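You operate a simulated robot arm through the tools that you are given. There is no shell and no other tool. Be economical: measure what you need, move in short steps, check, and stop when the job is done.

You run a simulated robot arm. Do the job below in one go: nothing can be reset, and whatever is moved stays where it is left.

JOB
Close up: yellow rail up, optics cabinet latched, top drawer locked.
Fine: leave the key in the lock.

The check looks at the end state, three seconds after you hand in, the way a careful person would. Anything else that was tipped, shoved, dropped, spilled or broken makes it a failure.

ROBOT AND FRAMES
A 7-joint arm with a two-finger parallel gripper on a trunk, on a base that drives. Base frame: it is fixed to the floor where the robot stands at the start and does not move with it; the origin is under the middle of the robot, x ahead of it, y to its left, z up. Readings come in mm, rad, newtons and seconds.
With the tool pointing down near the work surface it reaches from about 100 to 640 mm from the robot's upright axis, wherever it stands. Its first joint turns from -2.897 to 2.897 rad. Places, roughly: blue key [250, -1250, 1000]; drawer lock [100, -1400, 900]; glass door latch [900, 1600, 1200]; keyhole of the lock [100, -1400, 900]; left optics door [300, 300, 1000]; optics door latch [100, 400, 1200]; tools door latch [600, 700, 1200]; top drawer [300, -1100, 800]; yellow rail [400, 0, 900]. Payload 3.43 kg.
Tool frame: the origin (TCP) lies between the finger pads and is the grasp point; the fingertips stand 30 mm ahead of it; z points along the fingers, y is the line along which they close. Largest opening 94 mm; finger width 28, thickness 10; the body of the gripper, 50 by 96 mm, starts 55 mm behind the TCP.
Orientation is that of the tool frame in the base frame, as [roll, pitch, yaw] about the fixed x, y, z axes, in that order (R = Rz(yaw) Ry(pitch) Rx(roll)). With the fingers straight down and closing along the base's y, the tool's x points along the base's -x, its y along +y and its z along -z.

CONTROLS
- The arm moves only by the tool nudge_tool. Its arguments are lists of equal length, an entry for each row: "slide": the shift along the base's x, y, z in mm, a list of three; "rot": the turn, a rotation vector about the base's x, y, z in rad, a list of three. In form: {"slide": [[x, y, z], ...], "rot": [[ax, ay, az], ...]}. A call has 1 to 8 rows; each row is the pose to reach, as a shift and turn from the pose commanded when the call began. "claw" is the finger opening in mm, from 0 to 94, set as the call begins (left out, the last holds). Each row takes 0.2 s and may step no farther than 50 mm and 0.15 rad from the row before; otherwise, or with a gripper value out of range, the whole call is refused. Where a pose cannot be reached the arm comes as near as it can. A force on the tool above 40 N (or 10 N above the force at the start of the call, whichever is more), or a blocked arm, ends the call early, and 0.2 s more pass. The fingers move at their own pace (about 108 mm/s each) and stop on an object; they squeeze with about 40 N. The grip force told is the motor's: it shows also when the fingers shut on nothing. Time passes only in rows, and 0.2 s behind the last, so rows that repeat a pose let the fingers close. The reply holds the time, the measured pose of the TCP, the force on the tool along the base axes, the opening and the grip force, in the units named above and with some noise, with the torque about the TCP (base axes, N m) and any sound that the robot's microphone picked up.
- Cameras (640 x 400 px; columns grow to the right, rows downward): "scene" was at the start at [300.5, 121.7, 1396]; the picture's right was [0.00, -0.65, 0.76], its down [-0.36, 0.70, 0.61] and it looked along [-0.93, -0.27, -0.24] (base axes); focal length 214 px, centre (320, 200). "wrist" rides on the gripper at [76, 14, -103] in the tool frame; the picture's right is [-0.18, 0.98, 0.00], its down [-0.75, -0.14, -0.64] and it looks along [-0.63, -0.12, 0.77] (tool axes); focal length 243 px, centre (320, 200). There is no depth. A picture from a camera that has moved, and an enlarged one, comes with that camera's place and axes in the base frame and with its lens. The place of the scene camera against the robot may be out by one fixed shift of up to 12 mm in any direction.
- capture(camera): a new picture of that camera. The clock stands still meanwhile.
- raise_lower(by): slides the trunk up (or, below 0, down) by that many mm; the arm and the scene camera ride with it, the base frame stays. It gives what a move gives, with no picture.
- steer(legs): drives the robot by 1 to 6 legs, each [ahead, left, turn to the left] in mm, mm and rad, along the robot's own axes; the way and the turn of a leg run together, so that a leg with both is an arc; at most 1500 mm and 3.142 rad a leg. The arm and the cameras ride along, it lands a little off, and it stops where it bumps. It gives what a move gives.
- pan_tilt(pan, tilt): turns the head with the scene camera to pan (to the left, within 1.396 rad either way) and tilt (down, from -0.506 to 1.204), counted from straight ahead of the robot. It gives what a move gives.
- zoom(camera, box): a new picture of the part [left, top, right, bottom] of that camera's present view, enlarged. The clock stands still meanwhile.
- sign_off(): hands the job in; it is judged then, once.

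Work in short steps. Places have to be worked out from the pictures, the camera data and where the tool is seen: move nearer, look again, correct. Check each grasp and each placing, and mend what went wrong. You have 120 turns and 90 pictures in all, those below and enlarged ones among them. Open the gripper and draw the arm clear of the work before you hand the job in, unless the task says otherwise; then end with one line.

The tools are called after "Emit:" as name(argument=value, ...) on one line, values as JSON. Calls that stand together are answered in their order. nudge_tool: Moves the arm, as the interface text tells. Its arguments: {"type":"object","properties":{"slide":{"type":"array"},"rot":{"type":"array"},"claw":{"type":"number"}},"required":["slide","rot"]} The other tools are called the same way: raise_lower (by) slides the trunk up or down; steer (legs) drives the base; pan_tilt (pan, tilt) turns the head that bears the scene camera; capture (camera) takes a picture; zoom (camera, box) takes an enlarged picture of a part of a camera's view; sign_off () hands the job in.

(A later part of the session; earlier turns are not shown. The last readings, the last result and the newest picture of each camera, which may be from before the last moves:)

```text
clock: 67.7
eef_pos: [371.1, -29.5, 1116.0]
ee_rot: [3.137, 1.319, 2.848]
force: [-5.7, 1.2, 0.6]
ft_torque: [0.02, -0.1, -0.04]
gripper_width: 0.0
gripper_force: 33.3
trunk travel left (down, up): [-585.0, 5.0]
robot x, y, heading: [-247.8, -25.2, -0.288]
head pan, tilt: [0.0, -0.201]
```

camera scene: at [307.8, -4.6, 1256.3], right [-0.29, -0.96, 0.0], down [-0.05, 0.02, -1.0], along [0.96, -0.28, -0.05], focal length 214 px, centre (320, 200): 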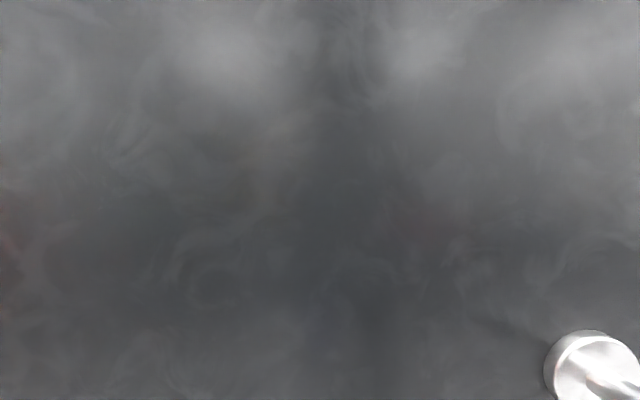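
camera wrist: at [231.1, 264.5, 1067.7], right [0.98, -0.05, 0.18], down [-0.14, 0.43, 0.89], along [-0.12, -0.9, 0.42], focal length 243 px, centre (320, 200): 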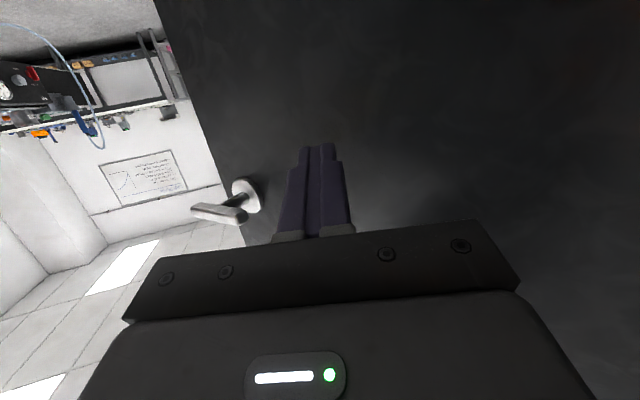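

Light contact, about 6 N. I'll push a little further, looking for a firm stop.

Emit:
nudge_tool(slide=[[5, -1, 0], [10, -3, 0], [15, -4, 0], [20, -6, 0], [25, -7, 0]], rot=[[0, 0, 0], [0, 0, 0], [0, 0, 0], [0, 0, 0], [0, 0, 0]])

Emit:
capture(camera="scene")

```text
clock: 68.3
eef_pos: [370.1, -28.5, 1115.6]
ee_rot: [3.142, 1.311, 2.852]
force: [-24.7, 4.0, 11.7]
ft_torque: [-0.12, -0.5, -0.07]
gripper_width: 0.1
gripper_force: 32.8
trunk travel left (down, up): [-585.0, 5.0]
robot x, y, heading: [-245.0, -23.0, -0.291]
head pan, tilt: [0.0, -0.201]
stopped in row 2: the force on the tool passed its limit at 45 N (the readings are from after the stop); the commanded pose is now the measured one
```

```text
53 pictures are left
camera scene: at [364.6, -20.7, 1254.9], right [-0.28, -0.96, 0.0], down [-0.06, 0.02, -1.0], along [0.96, -0.28, -0.06], focal length 214 px, centre (320, 200)
```

scene: 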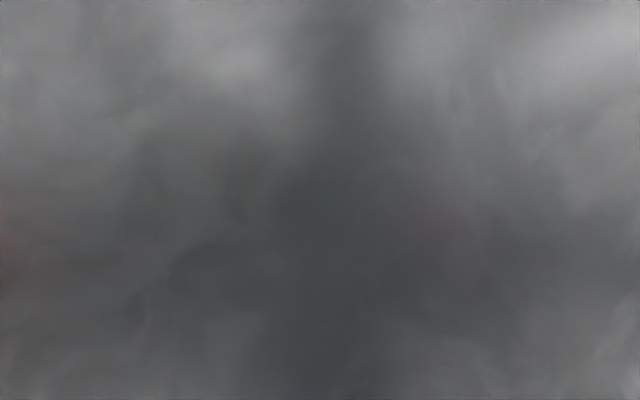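

Firm stop at 45 N: the door is closed. I'll back off and look at the seam and the latch.

Emit:
nudge_tool(slide=[[-40, 12, 0], [-85, 25, 0], [-130, 38, 0], [-170, 50, 0]], rot=[[0, 0, 0], [0, 0, 0], [0, 0, 0], [0, 0, 0]])

Emit:
capture(camera="scene")

```text
clock: 69.3
eef_pos: [205.6, 21.2, 1112.5]
ee_rot: [3.141, 1.307, 2.852]
force: [0.3, 0.0, -0.3]
ft_torque: [0.01, 0.03, 0.0]
gripper_width: 0.0
gripper_force: 33.0
trunk travel left (down, up): [-585.0, 5.0]
robot x, y, heading: [-247.7, -23.9, -0.283]
head pan, tilt: [0.0, -0.201]
```

```text
52 pictures are left
camera scene: at [199.3, 29.8, 1252.7], right [-0.28, -0.96, 0.0], down [-0.06, 0.02, -1.0], along [0.96, -0.28, -0.06], focal length 214 px, centre (320, 200)
```

scene: 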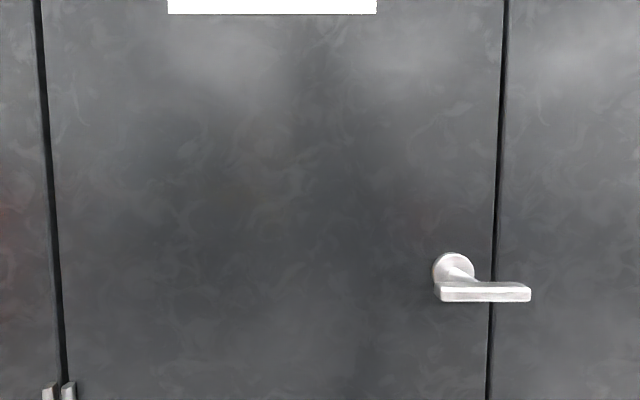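

Door is flush and the T-bar is horizontal at about (323,−143,1172), its rose at (361,−154). I'll level the tool and line up in front of it.

Emit:
nudge_tool(slide=[[10, -36, 15], [20, -72, 30], [30, -108, 45], [40, -143, 60], [40, -143, 60]], rot=[[-0.018, -0.063, 0], [-0.037, -0.126, 0.01], [-0.055, -0.19, 0.02], [-0.073, -0.252, 0.02], [-0.073, -0.252, 0.02]])

Emit:
nudge_tool(slide=[[0, 0, 0], [0, 0, 0], [0, 0, 0], [0, 0, 0], [0, 0, 0], [0, 0, 0], [0, 0, 0], [0, 0, 0]], rot=[[0.135, -0.0375, 0], [0.27, -0.075, 0], [0.405, -0.1125, 0], [0.54, -0.15, 0], [0.675, -0.1875, 0], [0.81, -0.225, 0], [0.945, -0.2625, 0], [1.08, -0.3, 0]], claw=50)

Emit:
capture(camera="scene")

```text
clock: 70.5
eef_pos: [248.8, -123.8, 1173.6]
ee_rot: [2.613, 1.57, 2.346]
force: [0.2, -0.5, -0.2]
ft_torque: [0.02, 0.01, -0.02]
gripper_width: 0.0
gripper_force: 33.2
trunk travel left (down, up): [-585.0, 5.0]
robot x, y, heading: [-247.8, -19.9, -0.288]
head pan, tilt: [0.0, -0.201]
```

```text
clock: 72.3
eef_pos: [248.1, -124.1, 1172.9]
ee_rot: [1.568, 0.448, 1.298]
force: [-0.9, 0.1, 0.4]
ft_torque: [0.01, 0.01, 0.04]
gripper_width: 50.0
gripper_force: 0.0
trunk travel left (down, up): [-585.0, 5.0]
robot x, y, heading: [-249.0, -22.2, -0.287]
head pan, tilt: [0.0, -0.201]
```

```text
51 pictures are left
camera scene: at [176.7, -217.4, 1232.5], right [-0.11, -0.42, -0.9], down [0.43, 0.8, -0.42], along [0.9, -0.43, 0.09], focal length 214 px, centre (320, 200)
```

scene: 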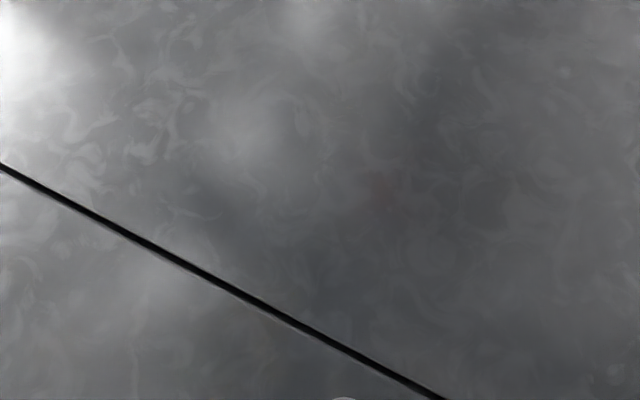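

Roll works. I'll finish to 90° and aim the head at the T-bar.

Emit:
nudge_tool(slide=[[0, 0, 0], [0, 0, 0], [0, 0, 0], [0, 0, 0]], rot=[[0.135, -0.0375, 0], [0.27, -0.075, 0], [0.405, -0.1125, 0], [0.432, -0.12, 0]])

Emit:
pan_tilt(pan=0, tilt=0.4)

Emit:
capture(camera="scene")

Emit:
capture(camera="wrist")

```text
clock: 73.3
eef_pos: [247.2, -121.7, 1172.8]
ee_rot: [1.568, 0.002, 1.3]
force: [0.1, -0.6, -0.4]
ft_torque: [-0.03, -0.01, 0.01]
gripper_width: 50.1
gripper_force: 0.0
trunk travel left (down, up): [-585.0, 5.0]
robot x, y, heading: [-250.1, -19.6, -0.289]
head pan, tilt: [0.0, -0.201]
```

```text
clock: 74.3
eef_pos: [247.1, -122.2, 1173.9]
ee_rot: [1.567, 0.002, 1.298]
force: [1.0, 0.0, -0.3]
ft_torque: [0.0, 0.01, 0.01]
gripper_width: 49.9
gripper_force: 0.0
trunk travel left (down, up): [-585.0, 5.0]
robot x, y, heading: [-246.5, -21.8, -0.284]
head pan, tilt: [0.0, 0.4]
```

```text
50 pictures are left
camera scene: at [196.4, -178.9, 1177.9], right [0.0, 0.0, -1.0], down [-0.13, 0.99, 0.0], along [0.99, 0.13, 0.0], focal length 214 px, centre (320, 200)
```

scene: 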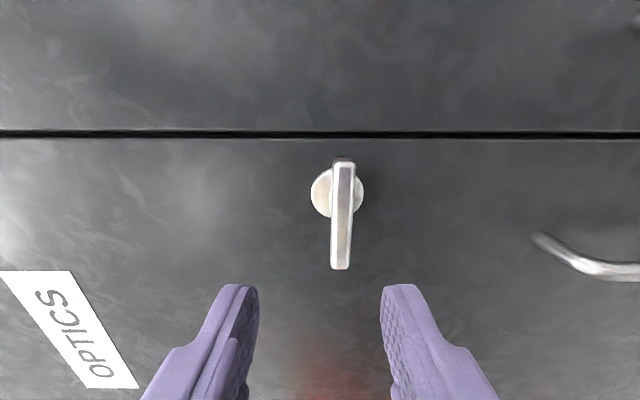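

```text
49 pictures are left
camera wrist: at [168.6, -22.3, 1186.7], right [-0.05, -0.17, 0.98], down [-0.82, -0.55, -0.14], along [0.57, -0.81, -0.11], focal length 243 px, centre (320, 200)
```

wrist: 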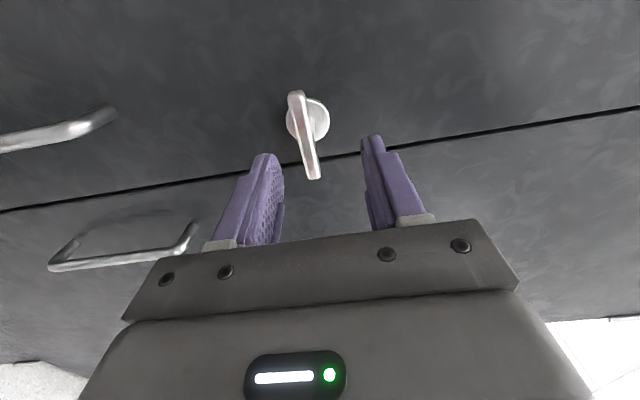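

Bar centre refined to about (324,−152,1161) from both cameras. I'll drop 13 mm, centre up, and move in to straddle the bar.

Emit:
nudge_tool(slide=[[-2, -8, -13], [23, -15, -13], [48, -22, -13], [60, -25, -13]], rot=[[0, 0, 0], [0, 0, 0], [0, 0, 0], [0, 0, 0]])

Emit:
capture(camera="scene")

```text
clock: 75.3
eef_pos: [308.7, -150.7, 1160.7]
ee_rot: [1.566, 0.002, 1.298]
force: [-0.4, -0.8, 0.2]
ft_torque: [0.01, 0.04, -0.04]
gripper_width: 50.0
gripper_force: 0.0
trunk travel left (down, up): [-585.0, 5.0]
robot x, y, heading: [-245.9, -21.5, -0.286]
head pan, tilt: [0.0, 0.4]
```

```text
48 pictures are left
camera scene: at [257.7, -205.9, 1165.4], right [0.0, 0.0, -1.0], down [-0.13, 0.99, 0.0], along [0.99, 0.13, 0.0], focal length 214 px, centre (320, 200)
```

scene: 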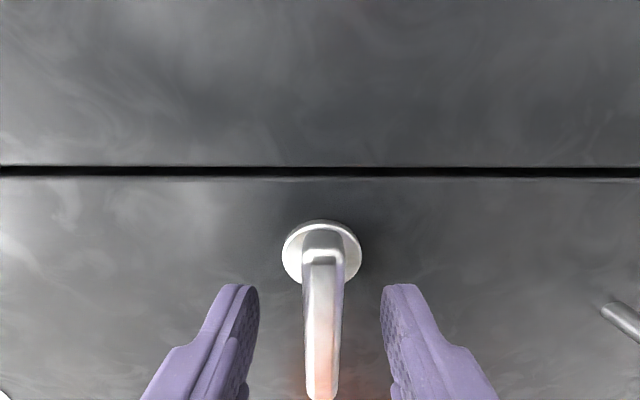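

The bar is centred between the fingers. I'll go in another 12 mm and close.

Emit:
nudge_tool(slide=[[12, -3, 0], [12, -3, 0]], rot=[[0, 0, 0], [0, 0, 0]])

Emit:
nudge_tool(slide=[[0, 0, 0], [0, 0, 0], [0, 0, 0]], rot=[[0, 0, 0], [0, 0, 0], [0, 0, 0]], claw=8)

```text
clock: 75.9
eef_pos: [318.7, -152.0, 1160.9]
ee_rot: [1.567, 0.002, 1.297]
force: [-0.4, -0.3, 0.2]
ft_torque: [0.0, 0.0, -0.01]
gripper_width: 50.5
gripper_force: 0.0
trunk travel left (down, up): [-585.0, 5.0]
robot x, y, heading: [-246.2, -18.0, -0.289]
head pan, tilt: [0.0, 0.4]
```

```text
clock: 76.7
eef_pos: [319.1, -153.2, 1160.1]
ee_rot: [1.571, 0.002, 1.298]
force: [-0.7, -0.1, -9.2]
ft_torque: [0.16, -0.03, 0.26]
gripper_width: 17.4
gripper_force: 45.6
trunk travel left (down, up): [-585.0, 5.0]
robot x, y, heading: [-251.1, -21.8, -0.289]
head pan, tilt: [0.0, 0.4]
```

Gripped the bar at 17 mm. I'll try a small turn one way and feel the torque.

Emit:
nudge_tool(slide=[[0, 0, 0], [0, 0, 0], [0, 0, 0]], rot=[[-0.096, 0.027, 0], [-0.193, 0.054, 0], [-0.289, 0.08, 0]])

```text
clock: 77.5
eef_pos: [320.4, -150.9, 1159.9]
ee_rot: [1.57, 0.303, 1.302]
force: [-0.2, 2.6, -17.2]
ft_torque: [1.66, -0.44, -0.26]
gripper_width: 24.8
gripper_force: 45.4
trunk travel left (down, up): [-585.0, 5.0]
robot x, y, heading: [-249.3, -19.7, -0.289]
head pan, tilt: [0.0, 0.4]
```

Torque rose to 1.7 N·m and the fingers were spread: the bar does not turn this way. I'll reverse and try the other.

Emit:
nudge_tool(slide=[[0, 0, 0], [0, 0, 0], [0, 0, 0], [0, 0, 0], [0, 0, 0]], rot=[[0.144, -0.04, 0], [0.289, -0.08, 0], [0.385, -0.107, 0], [0.482, -0.134, 0], [0.578, -0.161, 0]])

```text
clock: 78.7
eef_pos: [318.9, -153.1, 1160.9]
ee_rot: [1.569, -0.302, 1.299]
force: [-2.6, -4.3, -16.4]
ft_torque: [0.0, -0.02, 0.15]
gripper_width: 17.3
gripper_force: 45.8
trunk travel left (down, up): [-585.0, 5.0]
robot x, y, heading: [-249.9, -22.0, -0.293]
head pan, tilt: [0.0, 0.4]
```

It turns freely this way. I'll continue toward 90°.

Emit:
nudge_tool(slide=[[0, 0, 0], [0, 0, 0], [0, 0, 0], [0, 0, 0], [0, 0, 0], [0, 0, 0], [0, 0, 0], [0, 0, 0]], rot=[[0.135, -0.0375, 0], [0.27, -0.075, 0], [0.405, -0.1125, 0], [0.54, -0.15, 0], [0.675, -0.1875, 0], [0.81, -0.225, 0], [0.945, -0.2625, 0], [1.08, -0.3, 0]])

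```text
clock: 80.5
eef_pos: [318.7, -153.0, 1161.0]
ee_rot: [1.556, -1.421, 1.306]
force: [-2.3, -7.9, -0.4]
ft_torque: [-0.35, -1.28, 0.09]
gripper_width: 17.5
gripper_force: 44.9
trunk travel left (down, up): [-585.0, 5.0]
robot x, y, heading: [-247.3, -18.2, -0.286]
head pan, tilt: [0.0, 0.4]
```

At 81° with no jam. I'll finish to 90° and slightly past, listening for a stop.

Emit:
nudge_tool(slide=[[0, 0, 0], [0, 0, 0], [0, 0, 0]], rot=[[0.072, -0.02, 0], [0.145, -0.04, 0], [0.18, -0.05, 0]])

Emit:
capture(camera="scene")

```text
clock: 81.3
eef_pos: [317.4, -153.6, 1161.4]
ee_rot: [-1.592, -1.536, -1.824]
force: [2.1, -9.3, 6.6]
ft_torque: [-1.09, 0.67, -0.11]
gripper_width: 17.6
gripper_force: 45.3
trunk travel left (down, up): [-585.0, 5.0]
robot x, y, heading: [-244.9, -21.6, -0.288]
head pan, tilt: [0.0, 0.4]
```

```text
47 pictures are left
camera scene: at [288.5, -136.2, 1092.6], right [0.27, 0.96, 0.04], down [-0.38, 0.07, 0.92], along [0.88, -0.26, 0.39], focal length 214 px, centre (320, 200)
```

scene: 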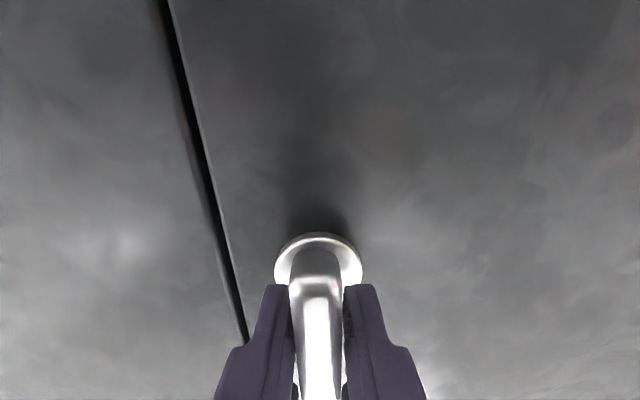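

The bar is vertical and a stop torque appears. I'll tug gently outward to confirm that the door is held.

Emit:
nudge_tool(slide=[[-4, 1, 0], [-8, 2, 0]], rot=[[0, 0, 0], [0, 0, 0]])

```text
clock: 81.9
eef_pos: [315.8, -152.1, 1159.9]
ee_rot: [-1.615, -1.536, -1.803]
force: [29.1, -15.6, 10.9]
ft_torque: [-1.01, 0.22, -0.02]
gripper_width: 18.1
gripper_force: 44.8
trunk travel left (down, up): [-585.0, 5.0]
robot x, y, heading: [-247.4, -23.0, -0.29]
head pan, tilt: [0.0, 0.4]
```

Force rises to about 30 N with almost no motion, so the door is latched. I'll relax, open the fingers and back away, then look.

Emit:
nudge_tool(slide=[[4, -1, 0], [6, -2, 0]], rot=[[0, 0, 0], [0, 0, 0]])

Emit:
nudge_tool(slide=[[0, 0, 0], [0, 0, 0], [0, 0, 0]], rot=[[0, 0, 0], [0, 0, 0], [0, 0, 0]], claw=60)

Emit:
nudge_tool(slide=[[-38, 11, 0], [-77, 22, 0], [-115, 32, 0], [-154, 43, 0]], rot=[[0, 0, 0], [0, 0, 0], [0, 0, 0], [0, 0, 0]])

Emit:
capture(camera="wrist")

```text
clock: 82.5
eef_pos: [313.4, -152.8, 1160.9]
ee_rot: [-1.673, -1.533, -1.742]
force: [-3.8, -13.0, 3.0]
ft_torque: [-1.31, -0.83, -0.01]
gripper_width: 17.9
gripper_force: 45.4
trunk travel left (down, up): [-585.0, 5.0]
robot x, y, heading: [-246.3, -18.3, -0.288]
head pan, tilt: [0.0, 0.4]
```

```text
clock: 83.3
eef_pos: [316.6, -151.1, 1160.3]
ee_rot: [-1.62, -1.536, -1.797]
force: [0.0, 0.2, 0.9]
ft_torque: [0.0, -0.02, 0.0]
gripper_width: 59.7
gripper_force: 0.1
trunk travel left (down, up): [-585.0, 5.0]
robot x, y, heading: [-246.8, -23.7, -0.292]
head pan, tilt: [0.0, 0.4]
```

```text
clock: 84.3
eef_pos: [160.8, -109.8, 1161.8]
ee_rot: [-1.579, -1.536, -1.839]
force: [-0.3, 0.1, 0.4]
ft_torque: [0.02, 0.0, -0.01]
gripper_width: 60.0
gripper_force: 0.0
trunk travel left (down, up): [-585.0, 5.0]
robot x, y, heading: [-249.7, -24.1, -0.29]
head pan, tilt: [0.0, 0.4]
```

```text
46 pictures are left
camera wrist: at [58.6, -99.6, 1235.8], right [-0.27, -0.94, -0.22], down [-0.57, 0.34, -0.75], along [0.78, -0.07, -0.63], focal length 243 px, centre (320, 200)
```

wrist: 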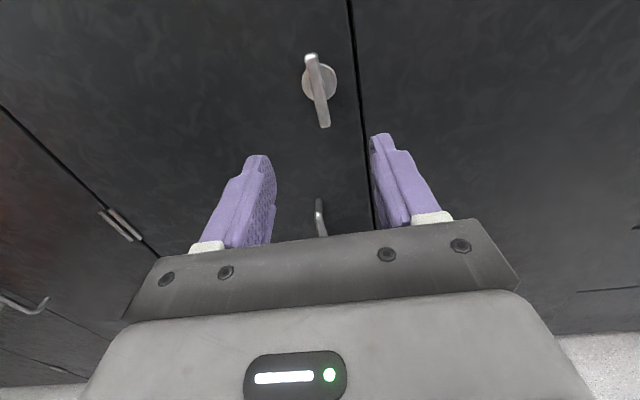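

Latched, with the bar vertical. I'll back off, unroll the wrist, and drive right toward the drawers.

Emit:
steer(legs=[[-250, 0, 0], [0, -850, 0]])

Emit:
nudge_tool(slide=[[0, 0, 0], [0, 0, 0], [0, 0, 0], [0, 0, 0], [0, 0, 0], [0, 0, 0], [0, 0, 0], [0, 0, 0]], rot=[[-0.14, 0.04, 0], [-0.28, 0.08, 0], [-0.42, 0.12, 0], [-0.56, 0.16, 0], [-0.7, 0.2, 0], [-0.84, 0.24, 0], [-0.98, 0.28, 0], [-1.12, 0.32, 0]])

Emit:
nudge_tool(slide=[[0, 0, 0], [0, 0, 0], [0, 0, 0], [0, 0, 0], [0, 0, 0], [0, 0, 0], [0, 0, 0], [0, 0, 0]], rot=[[-0.14, 0.04, 0], [-0.28, 0.08, 0], [-0.42, 0.12, 0], [-0.56, 0.16, 0], [-0.7, 0.2, 0], [-0.84, 0.24, 0], [-0.98, 0.28, 0], [-1.12, 0.32, 0]])

Emit:
nudge_tool(slide=[[0, 0, 0], [0, 0, 0], [0, 0, 0], [0, 0, 0], [0, 0, 0], [0, 0, 0]], rot=[[-0.14, 0.04, 0], [-0.28, 0.08, 0], [-0.42, 0.12, 0], [-0.56, 0.16, 0], [-0.7, 0.2, 0], [-0.74, 0.21, 0]])

Emit:
pan_tilt(pan=-0.3, tilt=0.5)

Emit:
capture(camera="scene")

```text
clock: 90.3
eef_pos: [-327.9, -860.1, 1159.9]
ee_rot: [-1.605, -1.536, -1.821]
force: [0.2, -0.1, -0.3]
ft_torque: [-0.03, -0.01, 0.05]
gripper_width: 60.0
gripper_force: 0.1
trunk travel left (down, up): [-585.0, 5.0]
robot x, y, heading: [-736.0, -766.5, -0.296]
head pan, tilt: [0.0, 0.4]
```

```text
clock: 92.1
eef_pos: [-329.5, -860.5, 1160.3]
ee_rot: [1.565, -0.439, 1.291]
force: [-0.8, -1.0, 0.7]
ft_torque: [0.01, 0.02, 0.01]
gripper_width: 59.8
gripper_force: 0.1
trunk travel left (down, up): [-585.0, 5.0]
robot x, y, heading: [-735.8, -767.3, -0.295]
head pan, tilt: [0.0, 0.4]
```

```text
clock: 93.9
eef_pos: [-327.8, -859.6, 1160.6]
ee_rot: [1.564, 0.727, 1.291]
force: [0.0, -0.9, 0.3]
ft_torque: [0.01, 0.02, 0.0]
gripper_width: 60.2
gripper_force: 0.1
trunk travel left (down, up): [-585.0, 5.0]
robot x, y, heading: [-735.6, -769.9, -0.298]
head pan, tilt: [0.0, 0.4]
```

```text
clock: 94.3
eef_pos: [-329.0, -859.6, 1157.9]
ee_rot: [1.571, 0.823, 1.299]
force: [4.9, -0.5, -2.3]
ft_torque: [0.0, 0.02, 0.02]
gripper_width: 60.0
gripper_force: 0.1
trunk travel left (down, up): [-585.0, 5.0]
robot x, y, heading: [-737.1, -766.2, -0.304]
head pan, tilt: [0.0, 0.4]
stopped in row 1: the force on the tool passed its limit at 71 N (the readings are from after the stop); the commanded pose is now the measured one
```

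```text
clock: 95.1
eef_pos: [-328.3, -859.1, 1159.5]
ee_rot: [1.571, 0.824, 1.301]
force: [5.9, -2.7, -4.6]
ft_torque: [0.18, -0.23, 0.47]
gripper_width: 59.9
gripper_force: 0.0
trunk travel left (down, up): [-585.0, 5.0]
robot x, y, heading: [-740.6, -765.6, -0.293]
head pan, tilt: [-0.3, 0.499]
```

```text
45 pictures are left
camera scene: at [-381.3, -904.0, 1192.5], right [-0.47, -0.6, -0.65], down [-0.25, 0.8, -0.55], along [0.85, -0.09, -0.53], focal length 214 px, centre (320, 200)
```

scene: 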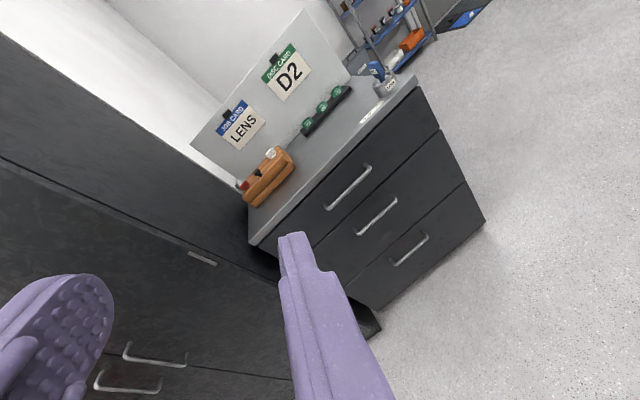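

Self-contact again from the folded wrist, so I'll push the tool forward first, then finish unrolling. The drawer unit with a worktop and a blue key item are in view.

Emit:
nudge_tool(slide=[[38, -11, 20], [76, -22, 40], [105, -30, 50], [105, -30, 50], [105, -30, 50], [105, -30, 50], [105, -30, 50], [105, -30, 50]], rot=[[0, 0, 0], [0, 0, 0], [-0.14, 0.04, 0], [-0.28, 0.08, 0], [-0.42, 0.12, 0], [-0.56, 0.16, 0], [-0.7, 0.2, 0], [-0.74, 0.21, 0]])

Emit:
nudge_tool(slide=[[0, 0, 10], [0, 0, 20], [0, 0, 30], [0, 0, 40], [0, 0, 50]], rot=[[0.036, 0.128, 0], [0.072, 0.256, 0], [0.108, 0.385, 0], [0.144, 0.51, 0], [0.18, 0.64, 0]])

Emit:
steer(legs=[[0, -350, 0]])

Emit:
pan_tilt(pan=0, tilt=-0.2)

Emit:
capture(camera="scene")

```text
clock: 96.9
eef_pos: [-222.7, -890.4, 1208.6]
ee_rot: [-1.747, 1.549, -2.02]
force: [-0.1, 0.7, 0.1]
ft_torque: [-0.02, -0.01, 0.0]
gripper_width: 60.0
gripper_force: 0.0
trunk travel left (down, up): [-585.0, 5.0]
robot x, y, heading: [-738.0, -770.3, -0.297]
head pan, tilt: [-0.3, 0.499]
```

```text
clock: 98.1
eef_pos: [-222.2, -890.6, 1260.3]
ee_rot: [-3.116, 0.898, 2.901]
force: [0.7, -0.4, 0.3]
ft_torque: [0.01, -0.01, 0.0]
gripper_width: 60.0
gripper_force: 0.0
trunk travel left (down, up): [-585.0, 5.0]
robot x, y, heading: [-737.2, -766.8, -0.297]
head pan, tilt: [-0.3, 0.499]
```

```text
clock: 100.3
eef_pos: [-323.3, -1219.1, 1259.9]
ee_rot: [-3.119, 0.901, 2.901]
force: [0.8, 0.0, 0.0]
ft_torque: [0.05, 0.02, 0.01]
gripper_width: 59.9
gripper_force: 0.1
trunk travel left (down, up): [-585.0, 5.0]
robot x, y, heading: [-839.3, -1095.0, -0.3]
head pan, tilt: [-0.3, 0.499]
```

```text
clock: 101.4
eef_pos: [-323.3, -1219.0, 1259.1]
ee_rot: [-3.117, 0.901, 2.901]
force: [0.4, 0.6, 0.5]
ft_torque: [0.0, 0.03, 0.01]
gripper_width: 59.9
gripper_force: 0.0
trunk travel left (down, up): [-585.0, 5.0]
robot x, y, heading: [-839.6, -1094.6, -0.3]
head pan, tilt: [0.0, -0.201]
```

```text
44 pictures are left
camera scene: at [-276.6, -1223.2, 1393.0], right [-0.26, -0.97, 0.01], down [-0.44, 0.1, -0.89], along [0.86, -0.23, -0.45], focal length 214 px, centre (320, 200)
```

scene: 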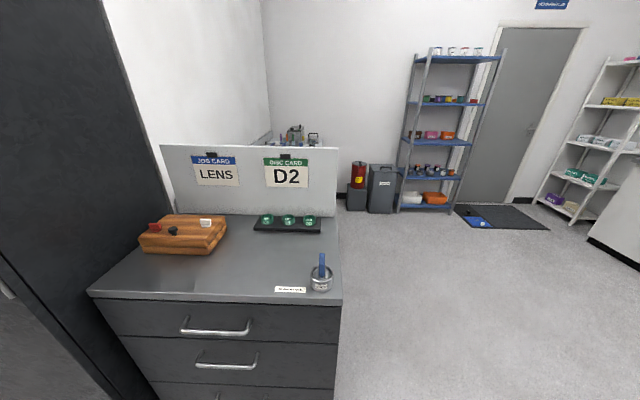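

I see the worktop with a blue key-like thing in a silver cylinder near the front-right corner, beside a label. I'll zoom.

Emit:
zoom(camera="scene", box=[230, 230, 390, 330])

Emit:
zoom(camera="scene", box=[80, 260, 360, 400])

```text
4.00 times, centred on (310, 280) of scene
camera zoom: at [-276.6, -1223.2, 1393.0], right [-0.26, -0.97, 0.01], down [-0.44, 0.1, -0.89], along [0.86, -0.23, -0.45], focal length 858 px, centre (360, -120)
```

zoom: 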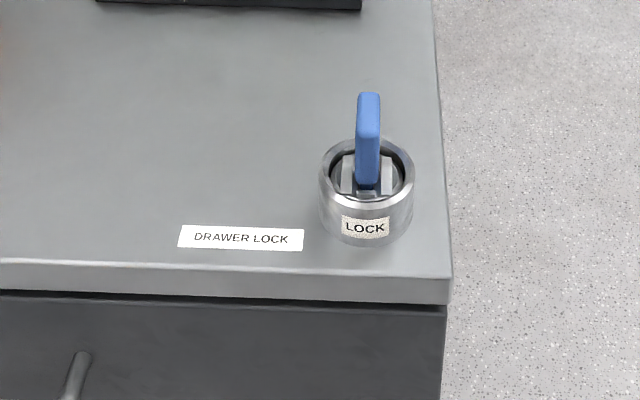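

```text
2.29 times, centred on (220, 330) of scene
camera zoom: at [-276.6, -1223.2, 1393.0], right [-0.26, -0.97, 0.01], down [-0.44, 0.1, -0.89], along [0.86, -0.23, -0.45], focal length 490 px, centre (549, -97)
```

zoom: 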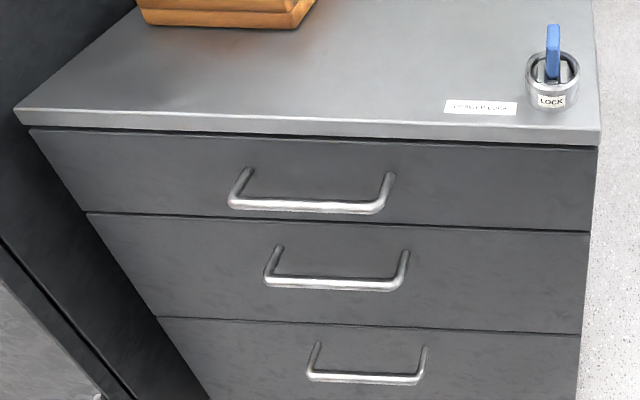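

The lock is a vertical cylinder on the worktop with the blue key standing in it, and all drawers look shut. I'll drive closer and point the tool down for a top view.

Emit:
steer(legs=[[420, 0, 0]])

Emit:
nudge_tool(slide=[[-10, 3, 0], [-20, 6, 0], [-30, 9, 0], [-40, 12, 0], [-50, 15, 0], [-60, 18, 0], [-60, 18, 0]], rot=[[0.037, 0.123, 0], [0.074, 0.246, 0], [0.112, 0.37, 0], [0.149, 0.49, 0], [0.187, 0.614, 0], [0.224, 0.74, 0], [0.26, 0.86, 0]])

Emit:
capture(camera="scene")

Emit:
capture(camera="wrist")

```text
clock: 103.9
eef_pos: [73.8, -1339.9, 1259.5]
ee_rot: [-3.117, 0.901, 2.9]
force: [0.1, 1.0, 1.1]
ft_torque: [0.0, 0.04, -0.01]
gripper_width: 60.0
gripper_force: 0.1
trunk travel left (down, up): [-585.0, 5.0]
robot x, y, heading: [-438.6, -1218.4, -0.296]
head pan, tilt: [0.0, -0.201]
```

```text
clock: 105.5
eef_pos: [13.9, -1321.5, 1259.3]
ee_rot: [3.125, 0.002, 2.881]
force: [-0.3, 0.0, 0.7]
ft_torque: [0.01, 0.05, 0.0]
gripper_width: 60.2
gripper_force: 0.1
trunk travel left (down, up): [-585.0, 5.0]
robot x, y, heading: [-439.4, -1220.9, -0.296]
head pan, tilt: [0.0, -0.201]
```

```text
41 pictures are left
camera scene: at [141.7, -1351.0, 1310.7], right [-0.26, -0.97, -0.02], down [-0.95, 0.26, -0.2], along [0.2, -0.03, -0.98], focal length 214 px, centre (320, 200)
```

scene: 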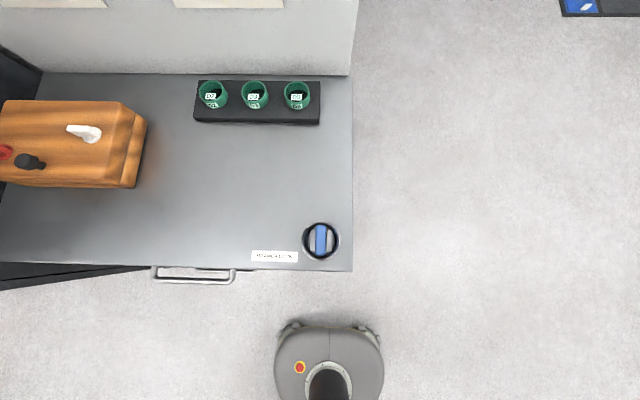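

```text
40 pictures are left
camera wrist: at [-56.7, -1290.4, 1361.5], right [0.43, 0.9, 0.02], down [0.69, -0.34, 0.64], along [0.58, -0.26, -0.77], focal length 243 px, centre (320, 200)
```

wrist: 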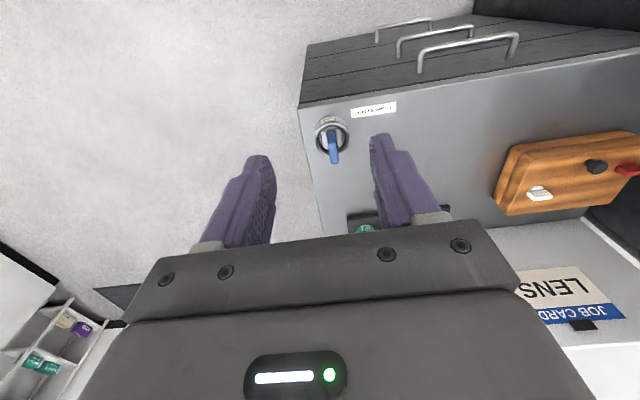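

Top view obtained, with the lock near (150,−1346). I'll zoom in on it.

Emit:
zoom(camera="scene", box=[240, 200, 400, 300])

Emit:
zoom(camera="wrist", box=[280, 90, 400, 190])

```text
4.00 times, centred on (320, 250) of scene
camera zoom: at [141.7, -1351.0, 1310.7], right [-0.26, -0.97, -0.02], down [-0.95, 0.26, -0.2], along [0.2, -0.03, -0.98], focal length 858 px, centre (320, 0)
```

zoom: 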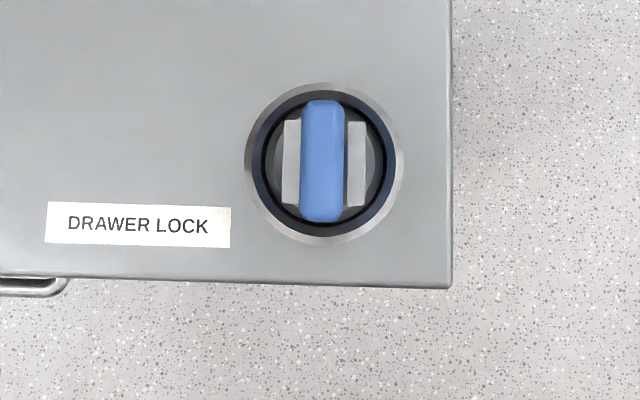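

```text
4.00 times, centred on (340, 140) of wrist
camera zoom: at [-56.7, -1290.4, 1361.5], right [0.43, 0.9, 0.02], down [0.69, -0.34, 0.64], along [0.58, -0.26, -0.77], focal length 970 px, centre (240, 440)
```

zoom: 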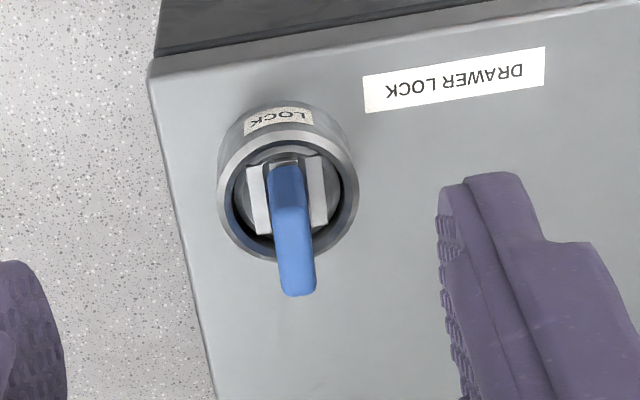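

The key's bow sits in a slot between two guide blocks, aligned front-to-back. Before turning it I'll check that the top drawer is fully shut.

Emit:
zoom(camera="wrist", box=[290, 0, 530, 120])

```text
2.67 times, centred on (410, 60) of wrist
camera zoom: at [-56.7, -1290.4, 1361.5], right [0.43, 0.9, 0.02], down [0.69, -0.34, 0.64], along [0.58, -0.26, -0.77], focal length 647 px, centre (80, 573)
```

zoom: 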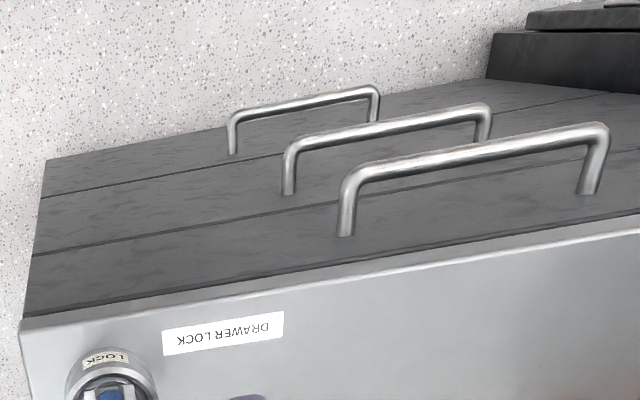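

Drawer fronts are flush, so the drawer is shut. I'll bring the tool above the key, staying well over it, and measure again.

Emit:
nudge_tool(slide=[[34, -7, -32], [68, -14, -65], [102, -21, -97], [136, -28, -130], [136, -28, -130]], rot=[[0, 0, 0], [0, 0, 0], [0, 0, 0], [0, 0, 0], [0, 0, 0]])

Emit:
pan_tilt(pan=0, tilt=0.6)

Emit:
capture(camera="scene")

Emit:
capture(camera="wrist")

```text
clock: 106.7
eef_pos: [145.9, -1349.7, 1128.4]
ee_rot: [3.123, 0.003, 2.881]
force: [0.7, -0.4, 1.1]
ft_torque: [-0.04, -0.05, 0.02]
gripper_width: 60.1
gripper_force: 0.0
trunk travel left (down, up): [-585.0, 5.0]
robot x, y, heading: [-445.7, -1222.5, -0.296]
head pan, tilt: [0.0, -0.201]
```

```text
clock: 107.9
eef_pos: [146.8, -1350.8, 1129.8]
ee_rot: [3.124, 0.004, 2.882]
force: [0.5, 0.8, 0.2]
ft_torque: [-0.02, 0.02, 0.0]
gripper_width: 60.2
gripper_force: 0.1
trunk travel left (down, up): [-585.0, 5.0]
robot x, y, heading: [-445.7, -1214.7, -0.295]
head pan, tilt: [0.0, 0.6]
```

```text
36 pictures are left
camera scene: at [205.5, -1360.3, 1175.1], right [-0.26, -0.97, -0.02], down [-0.8, 0.2, 0.56], along [-0.54, 0.16, -0.83], focal length 214 px, centre (320, 200)
```

scene: 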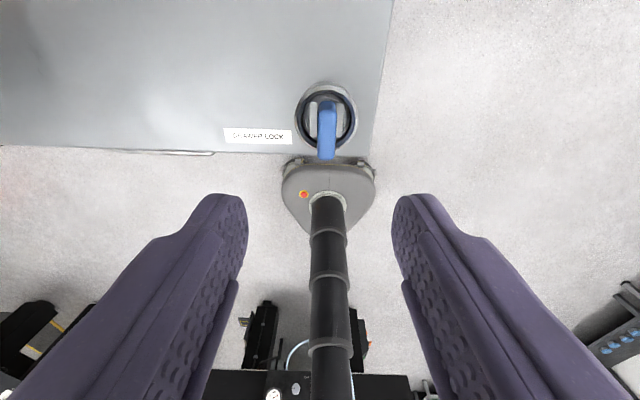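

```text
35 pictures are left
camera wrist: at [77.0, -1318.6, 1230.9], right [0.43, 0.9, 0.02], down [0.69, -0.34, 0.64], along [0.59, -0.26, -0.77], focal length 243 px, centre (320, 200)
```

wrist: 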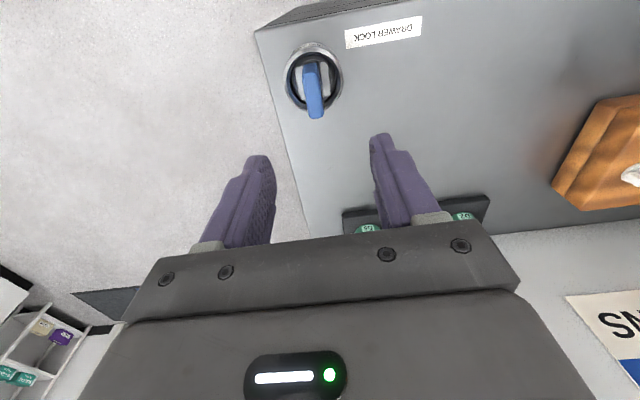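

Consistent across views: ring rim centre (148,−1352, z≈905), bow top z≈962, bow plane aligned with the tool, thin across the finger closing line. I'll descend to just above the bow and check alignment.

Emit:
nudge_tool(slide=[[0, 0, -40], [1, -1, -80], [1, -1, -118], [1, -1, -118]], rot=[[0, 0, 0], [0, 0, 0], [0, 0, 0], [0, 0, 0]])

Emit:
capture(camera="scene")

Emit:
capture(camera="wrist")

```text
clock: 108.9
eef_pos: [149.9, -1349.9, 1012.1]
ee_rot: [3.126, 0.004, 2.882]
force: [0.7, 0.4, 0.6]
ft_torque: [-0.01, -0.01, -0.02]
gripper_width: 60.2
gripper_force: 0.0
trunk travel left (down, up): [-585.0, 5.0]
robot x, y, heading: [-443.4, -1217.4, -0.294]
head pan, tilt: [0.0, 0.6]
```

```text
34 pictures are left
camera scene: at [208.1, -1359.5, 1057.9], right [-0.26, -0.97, -0.02], down [-0.8, 0.2, 0.56], along [-0.54, 0.16, -0.83], focal length 214 px, centre (320, 200)
```

scene: 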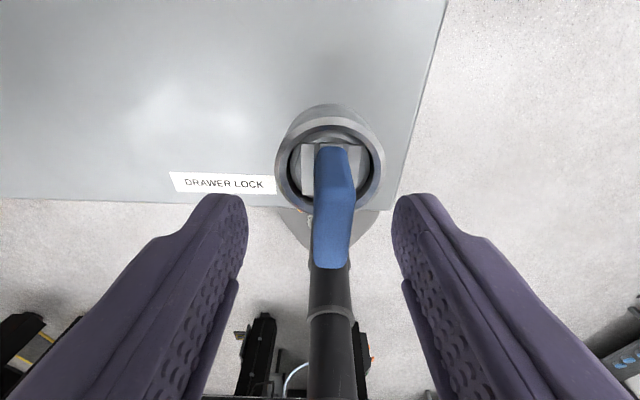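

```text
33 pictures are left
camera wrist: at [79.6, -1317.7, 1113.6], right [0.43, 0.9, 0.02], down [0.69, -0.34, 0.64], along [0.59, -0.26, -0.77], focal length 243 px, centre (320, 200)
```

wrist: 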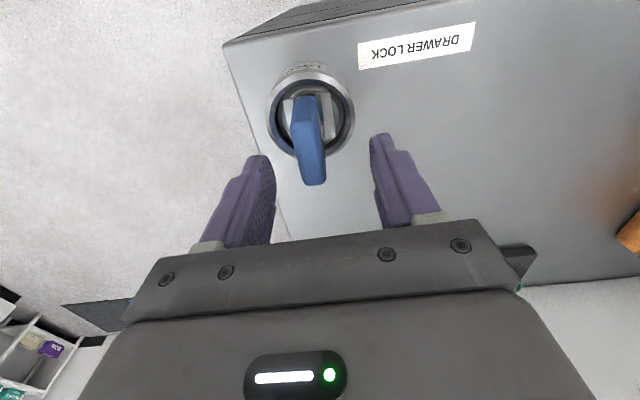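

The bow is centred to within about 4 mm (slightly toward −y). I'll correct, descend so the tips stay just above the ring, and check forces.

Emit:
nudge_tool(slide=[[-1, -4, -20], [-1, -4, -45], [-1, -4, -64]], rot=[[0, 0, 0], [0, 0, 0], [0, 0, 0]])

Emit:
capture(camera="scene")

```text
clock: 109.7
eef_pos: [149.2, -1355.0, 966.5]
ee_rot: [3.126, 0.002, 2.883]
force: [-0.2, 0.3, -0.5]
ft_torque: [0.01, 0.01, 0.03]
gripper_width: 60.1
gripper_force: 0.1
out of reach, approached as far as the arm can: row 3
trunk travel left (down, up): [-585.0, 5.0]
robot x, y, heading: [-443.0, -1220.1, -0.295]
head pan, tilt: [0.0, 0.6]
```

```text
32 pictures are left
camera scene: at [207.7, -1364.6, 1013.0], right [-0.26, -0.97, -0.02], down [-0.8, 0.2, 0.56], along [-0.54, 0.16, -0.83], focal length 214 px, centre (320, 200)
```

scene: 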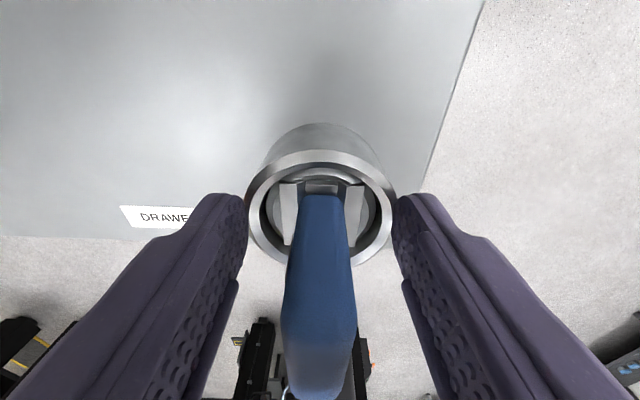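

Well centred, but at the arm's downward limit. I'll lift the arm a little and lower the trunk instead.

Emit:
nudge_tool(slide=[[0, 0, 40], [0, 0, 80]], rot=[[0, 0, 0], [0, 0, 0]])

Emit:
raise_lower(by=-98)

Emit:
capture(camera="scene")

```text
clock: 110.3
eef_pos: [148.5, -1353.6, 1044.6]
ee_rot: [3.125, 0.004, 2.881]
force: [0.3, 0.1, 0.3]
ft_torque: [0.0, -0.02, -0.02]
gripper_width: 60.0
gripper_force: 0.1
trunk travel left (down, up): [-585.0, 5.0]
robot x, y, heading: [-443.4, -1214.6, -0.298]
head pan, tilt: [0.0, 0.6]
```

```text
clock: 111.3
eef_pos: [147.2, -1354.9, 965.6]
ee_rot: [3.125, 0.0, 2.878]
force: [-14.5, 5.0, 17.9]
ft_torque: [-0.47, 0.71, -0.41]
gripper_width: 59.7
gripper_force: 0.1
trunk travel left (down, up): [-503.0, 87.0]
robot x, y, heading: [-441.1, -1216.9, -0.295]
head pan, tilt: [0.0, 0.6]
stopped: the force on the tool passed its limit at 76 N (the readings are from after the stop); the commanded pose is now the measured one
```

```text
31 pictures are left
camera scene: at [205.3, -1363.7, 1012.6], right [-0.26, -0.97, -0.02], down [-0.8, 0.2, 0.57], along [-0.54, 0.16, -0.82], focal length 214 px, centre (320, 200)
```

scene: 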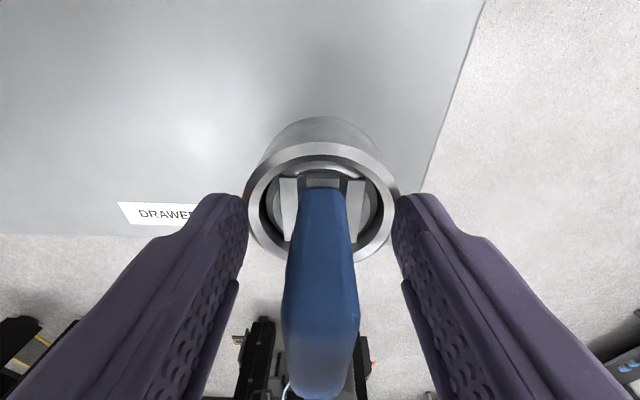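

Torque analysis puts the contact at the right fingertip, resting on the ring rim at about z=936, so the bow top is near 995. I'll raise 8 mm to clear the rim and close on the bow.

Emit:
nudge_tool(slide=[[1, 0, 8], [1, 0, 8]], rot=[[0, 0, 0], [0, 0, 0]])

Emit:
nudge_tool(slide=[[0, 0, 0], [0, 0, 0], [0, 0, 0]], rot=[[0, 0, 0], [0, 0, 0], [0, 0, 0]], claw=10)

Emit:
capture(camera="scene")

```text
clock: 111.9
eef_pos: [151.1, -1355.4, 972.4]
ee_rot: [3.123, -0.001, 2.881]
force: [0.3, 0.5, -0.8]
ft_torque: [0.01, 0.01, 0.02]
gripper_width: 60.1
gripper_force: 0.2
trunk travel left (down, up): [-503.0, 87.0]
robot x, y, heading: [-443.7, -1217.0, -0.296]
head pan, tilt: [0.0, 0.6]
```

```text
clock: 112.7
eef_pos: [150.3, -1354.2, 973.9]
ee_rot: [3.123, 0.0, 2.88]
force: [-0.6, 0.2, 0.7]
ft_torque: [-0.05, 0.03, 0.03]
gripper_width: 19.8
gripper_force: 39.8
trunk travel left (down, up): [-503.0, 87.0]
robot x, y, heading: [-440.8, -1217.6, -0.296]
head pan, tilt: [0.0, 0.6]
```

```text
30 pictures are left
camera scene: at [208.5, -1365.2, 1019.6], right [-0.26, -0.97, -0.02], down [-0.8, 0.2, 0.56], along [-0.54, 0.16, -0.83], focal length 214 px, centre (320, 200)
```

scene: 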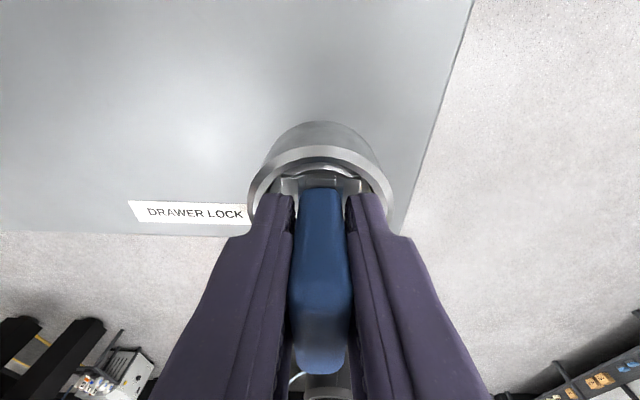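

Firm, clean grip on the bow (19.8 mm). I'll test a small clockwise turn and feel the torque.

Emit:
nudge_tool(slide=[[0, 0, 0], [0, 0, 0]], rot=[[0, 0, -0.1], [0, 0, -0.2]])

```text
clock: 113.3
eef_pos: [149.5, -1356.3, 974.5]
ee_rot: [3.125, 0.0, 2.679]
force: [-4.0, -5.8, 0.4]
ft_torque: [-0.37, 0.25, 0.08]
gripper_width: 19.4
gripper_force: 39.9
trunk travel left (down, up): [-503.0, 87.0]
robot x, y, heading: [-440.8, -1219.6, -0.296]
head pan, tilt: [0.0, 0.6]
```

It turned 0.2 rad with almost no torque. I'll look to see whether the plug turns with the key.

Emit:
capture(camera="scene")

```text
29 pictures are left
camera scene: at [203.7, -1376.6, 1019.5], right [-0.45, -0.89, -0.02], down [-0.74, 0.36, 0.56], along [-0.5, 0.26, -0.82], focal length 214 px, centre (320, 200)
```

scene: 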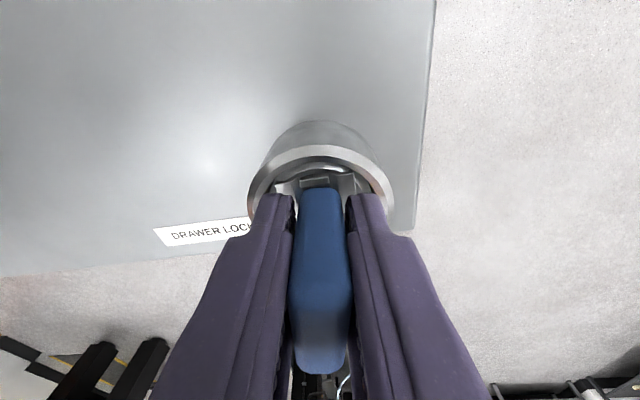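

I'll zoom to judge the plug's guide blocks relative to the key.

Emit:
zoom(camera="scene", box=[230, 110, 410, 220])

```text
3.56 times, centred on (320, 165) of scene
camera zoom: at [203.7, -1376.6, 1019.5], right [-0.45, -0.89, -0.02], down [-0.74, 0.36, 0.56], along [-0.5, 0.26, -0.82], focal length 763 px, centre (320, 324)
```

zoom: 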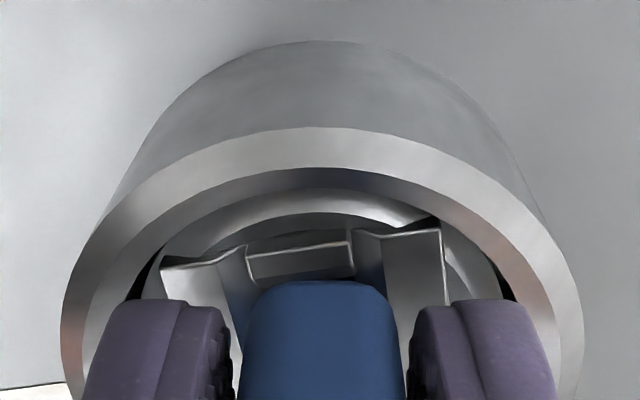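

The guide blocks stayed put, so the key turned loose and isn't seated in the plug. I'll turn it back into line and press down gently.

Emit:
nudge_tool(slide=[[0, 0, 0], [0, 0, 0]], rot=[[0, 0, 0.1], [0, 0, 0.2]])

Emit:
nudge_tool(slide=[[0, 0, -3], [0, 0, -6], [0, 0, -9], [0, 0, -12]], rot=[[0, 0, 0], [0, 0, 0], [0, 0, 0], [0, 0, 0]])

Emit:
capture(camera="scene")

```text
clock: 113.9
eef_pos: [151.1, -1354.3, 973.9]
ee_rot: [3.124, 0.003, 2.881]
force: [-0.2, 0.0, -0.2]
ft_torque: [-0.02, 0.0, -0.05]
gripper_width: 19.4
gripper_force: 40.0
trunk travel left (down, up): [-503.0, 87.0]
robot x, y, heading: [-445.9, -1219.3, -0.296]
head pan, tilt: [0.0, 0.6]
```

```text
clock: 114.5
eef_pos: [153.2, -1354.8, 973.2]
ee_rot: [3.122, 0.009, 2.88]
force: [-7.1, 1.9, 25.3]
ft_torque: [0.18, 0.78, 0.01]
gripper_width: 19.2
gripper_force: 39.8
trunk travel left (down, up): [-503.0, 87.0]
robot x, y, heading: [-446.2, -1220.3, -0.293]
head pan, tilt: [0.0, 0.6]
stopped in row 3: the force on the tool passed its limit at 44 N (the readings are from after the stop); the commanded pose is now the measured one
```

```text
27 pictures are left
camera scene: at [210.1, -1364.7, 1019.7], right [-0.26, -0.97, -0.02], down [-0.8, 0.2, 0.56], along [-0.54, 0.16, -0.83], focal length 214 px, centre (320, 200)
```

scene: 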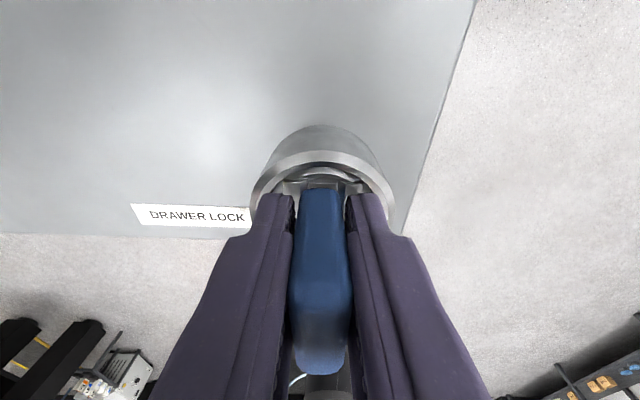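

Downward is blocked at 44 N, with the contact at the front end of the bow. I'll release, rise and inspect the keyhole closely.

Emit:
nudge_tool(slide=[[0, 0, 0], [0, 0, 0], [0, 0, 0]], rot=[[0, 0, 0], [0, 0, 0], [0, 0, 0]], claw=60)

Emit:
nudge_tool(slide=[[0, 0, 30], [0, 0, 60], [-30, 8, 90], [-70, 19, 90], [-110, 30, 90]], rot=[[0, 0, 0], [0, 0, 0], [0, 0, 0], [0, 0, 0], [0, 0, 0]])

Emit:
pan_tilt(pan=0, tilt=0.2)

Emit:
capture(camera="scene")

```text
clock: 115.3
eef_pos: [154.2, -1354.6, 970.9]
ee_rot: [3.124, 0.005, 2.881]
force: [-0.2, 0.2, -0.3]
ft_torque: [0.02, 0.05, -0.01]
gripper_width: 59.8
gripper_force: 0.0
trunk travel left (down, up): [-503.0, 87.0]
robot x, y, heading: [-443.2, -1219.7, -0.291]
head pan, tilt: [0.0, 0.6]
```

```text
clock: 116.5
eef_pos: [44.7, -1325.2, 1061.9]
ee_rot: [3.124, 0.007, 2.88]
force: [-0.2, -0.3, 0.1]
ft_torque: [-0.02, -0.02, 0.0]
gripper_width: 60.1
gripper_force: 0.1
trunk travel left (down, up): [-503.0, 87.0]
robot x, y, heading: [-445.2, -1214.6, -0.295]
head pan, tilt: [0.0, 0.6]
```

```text
clock: 117.4
eef_pos: [45.0, -1325.4, 1061.7]
ee_rot: [3.124, 0.005, 2.88]
force: [-0.3, 0.3, -0.2]
ft_torque: [0.01, -0.02, -0.01]
gripper_width: 59.8
gripper_force: 0.1
trunk travel left (down, up): [-503.0, 87.0]
robot x, y, heading: [-438.9, -1218.7, -0.296]
head pan, tilt: [0.0, 0.201]
```

```text
26 pictures are left
camera scene: at [138.7, -1345.8, 1102.4], right [-0.26, -0.97, -0.02], down [-0.95, 0.25, 0.19], along [-0.18, 0.07, -0.98], focal length 214 px, centre (320, 200)
```

scene: 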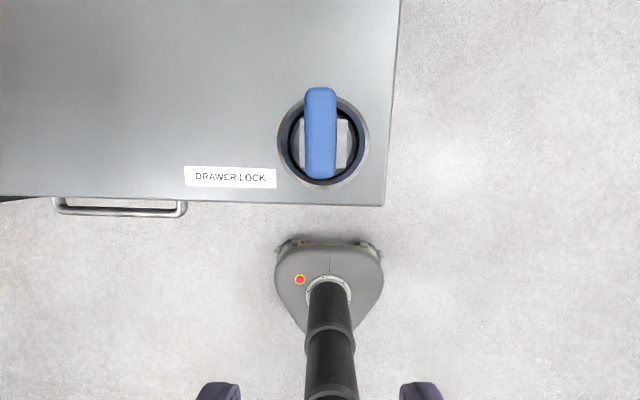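

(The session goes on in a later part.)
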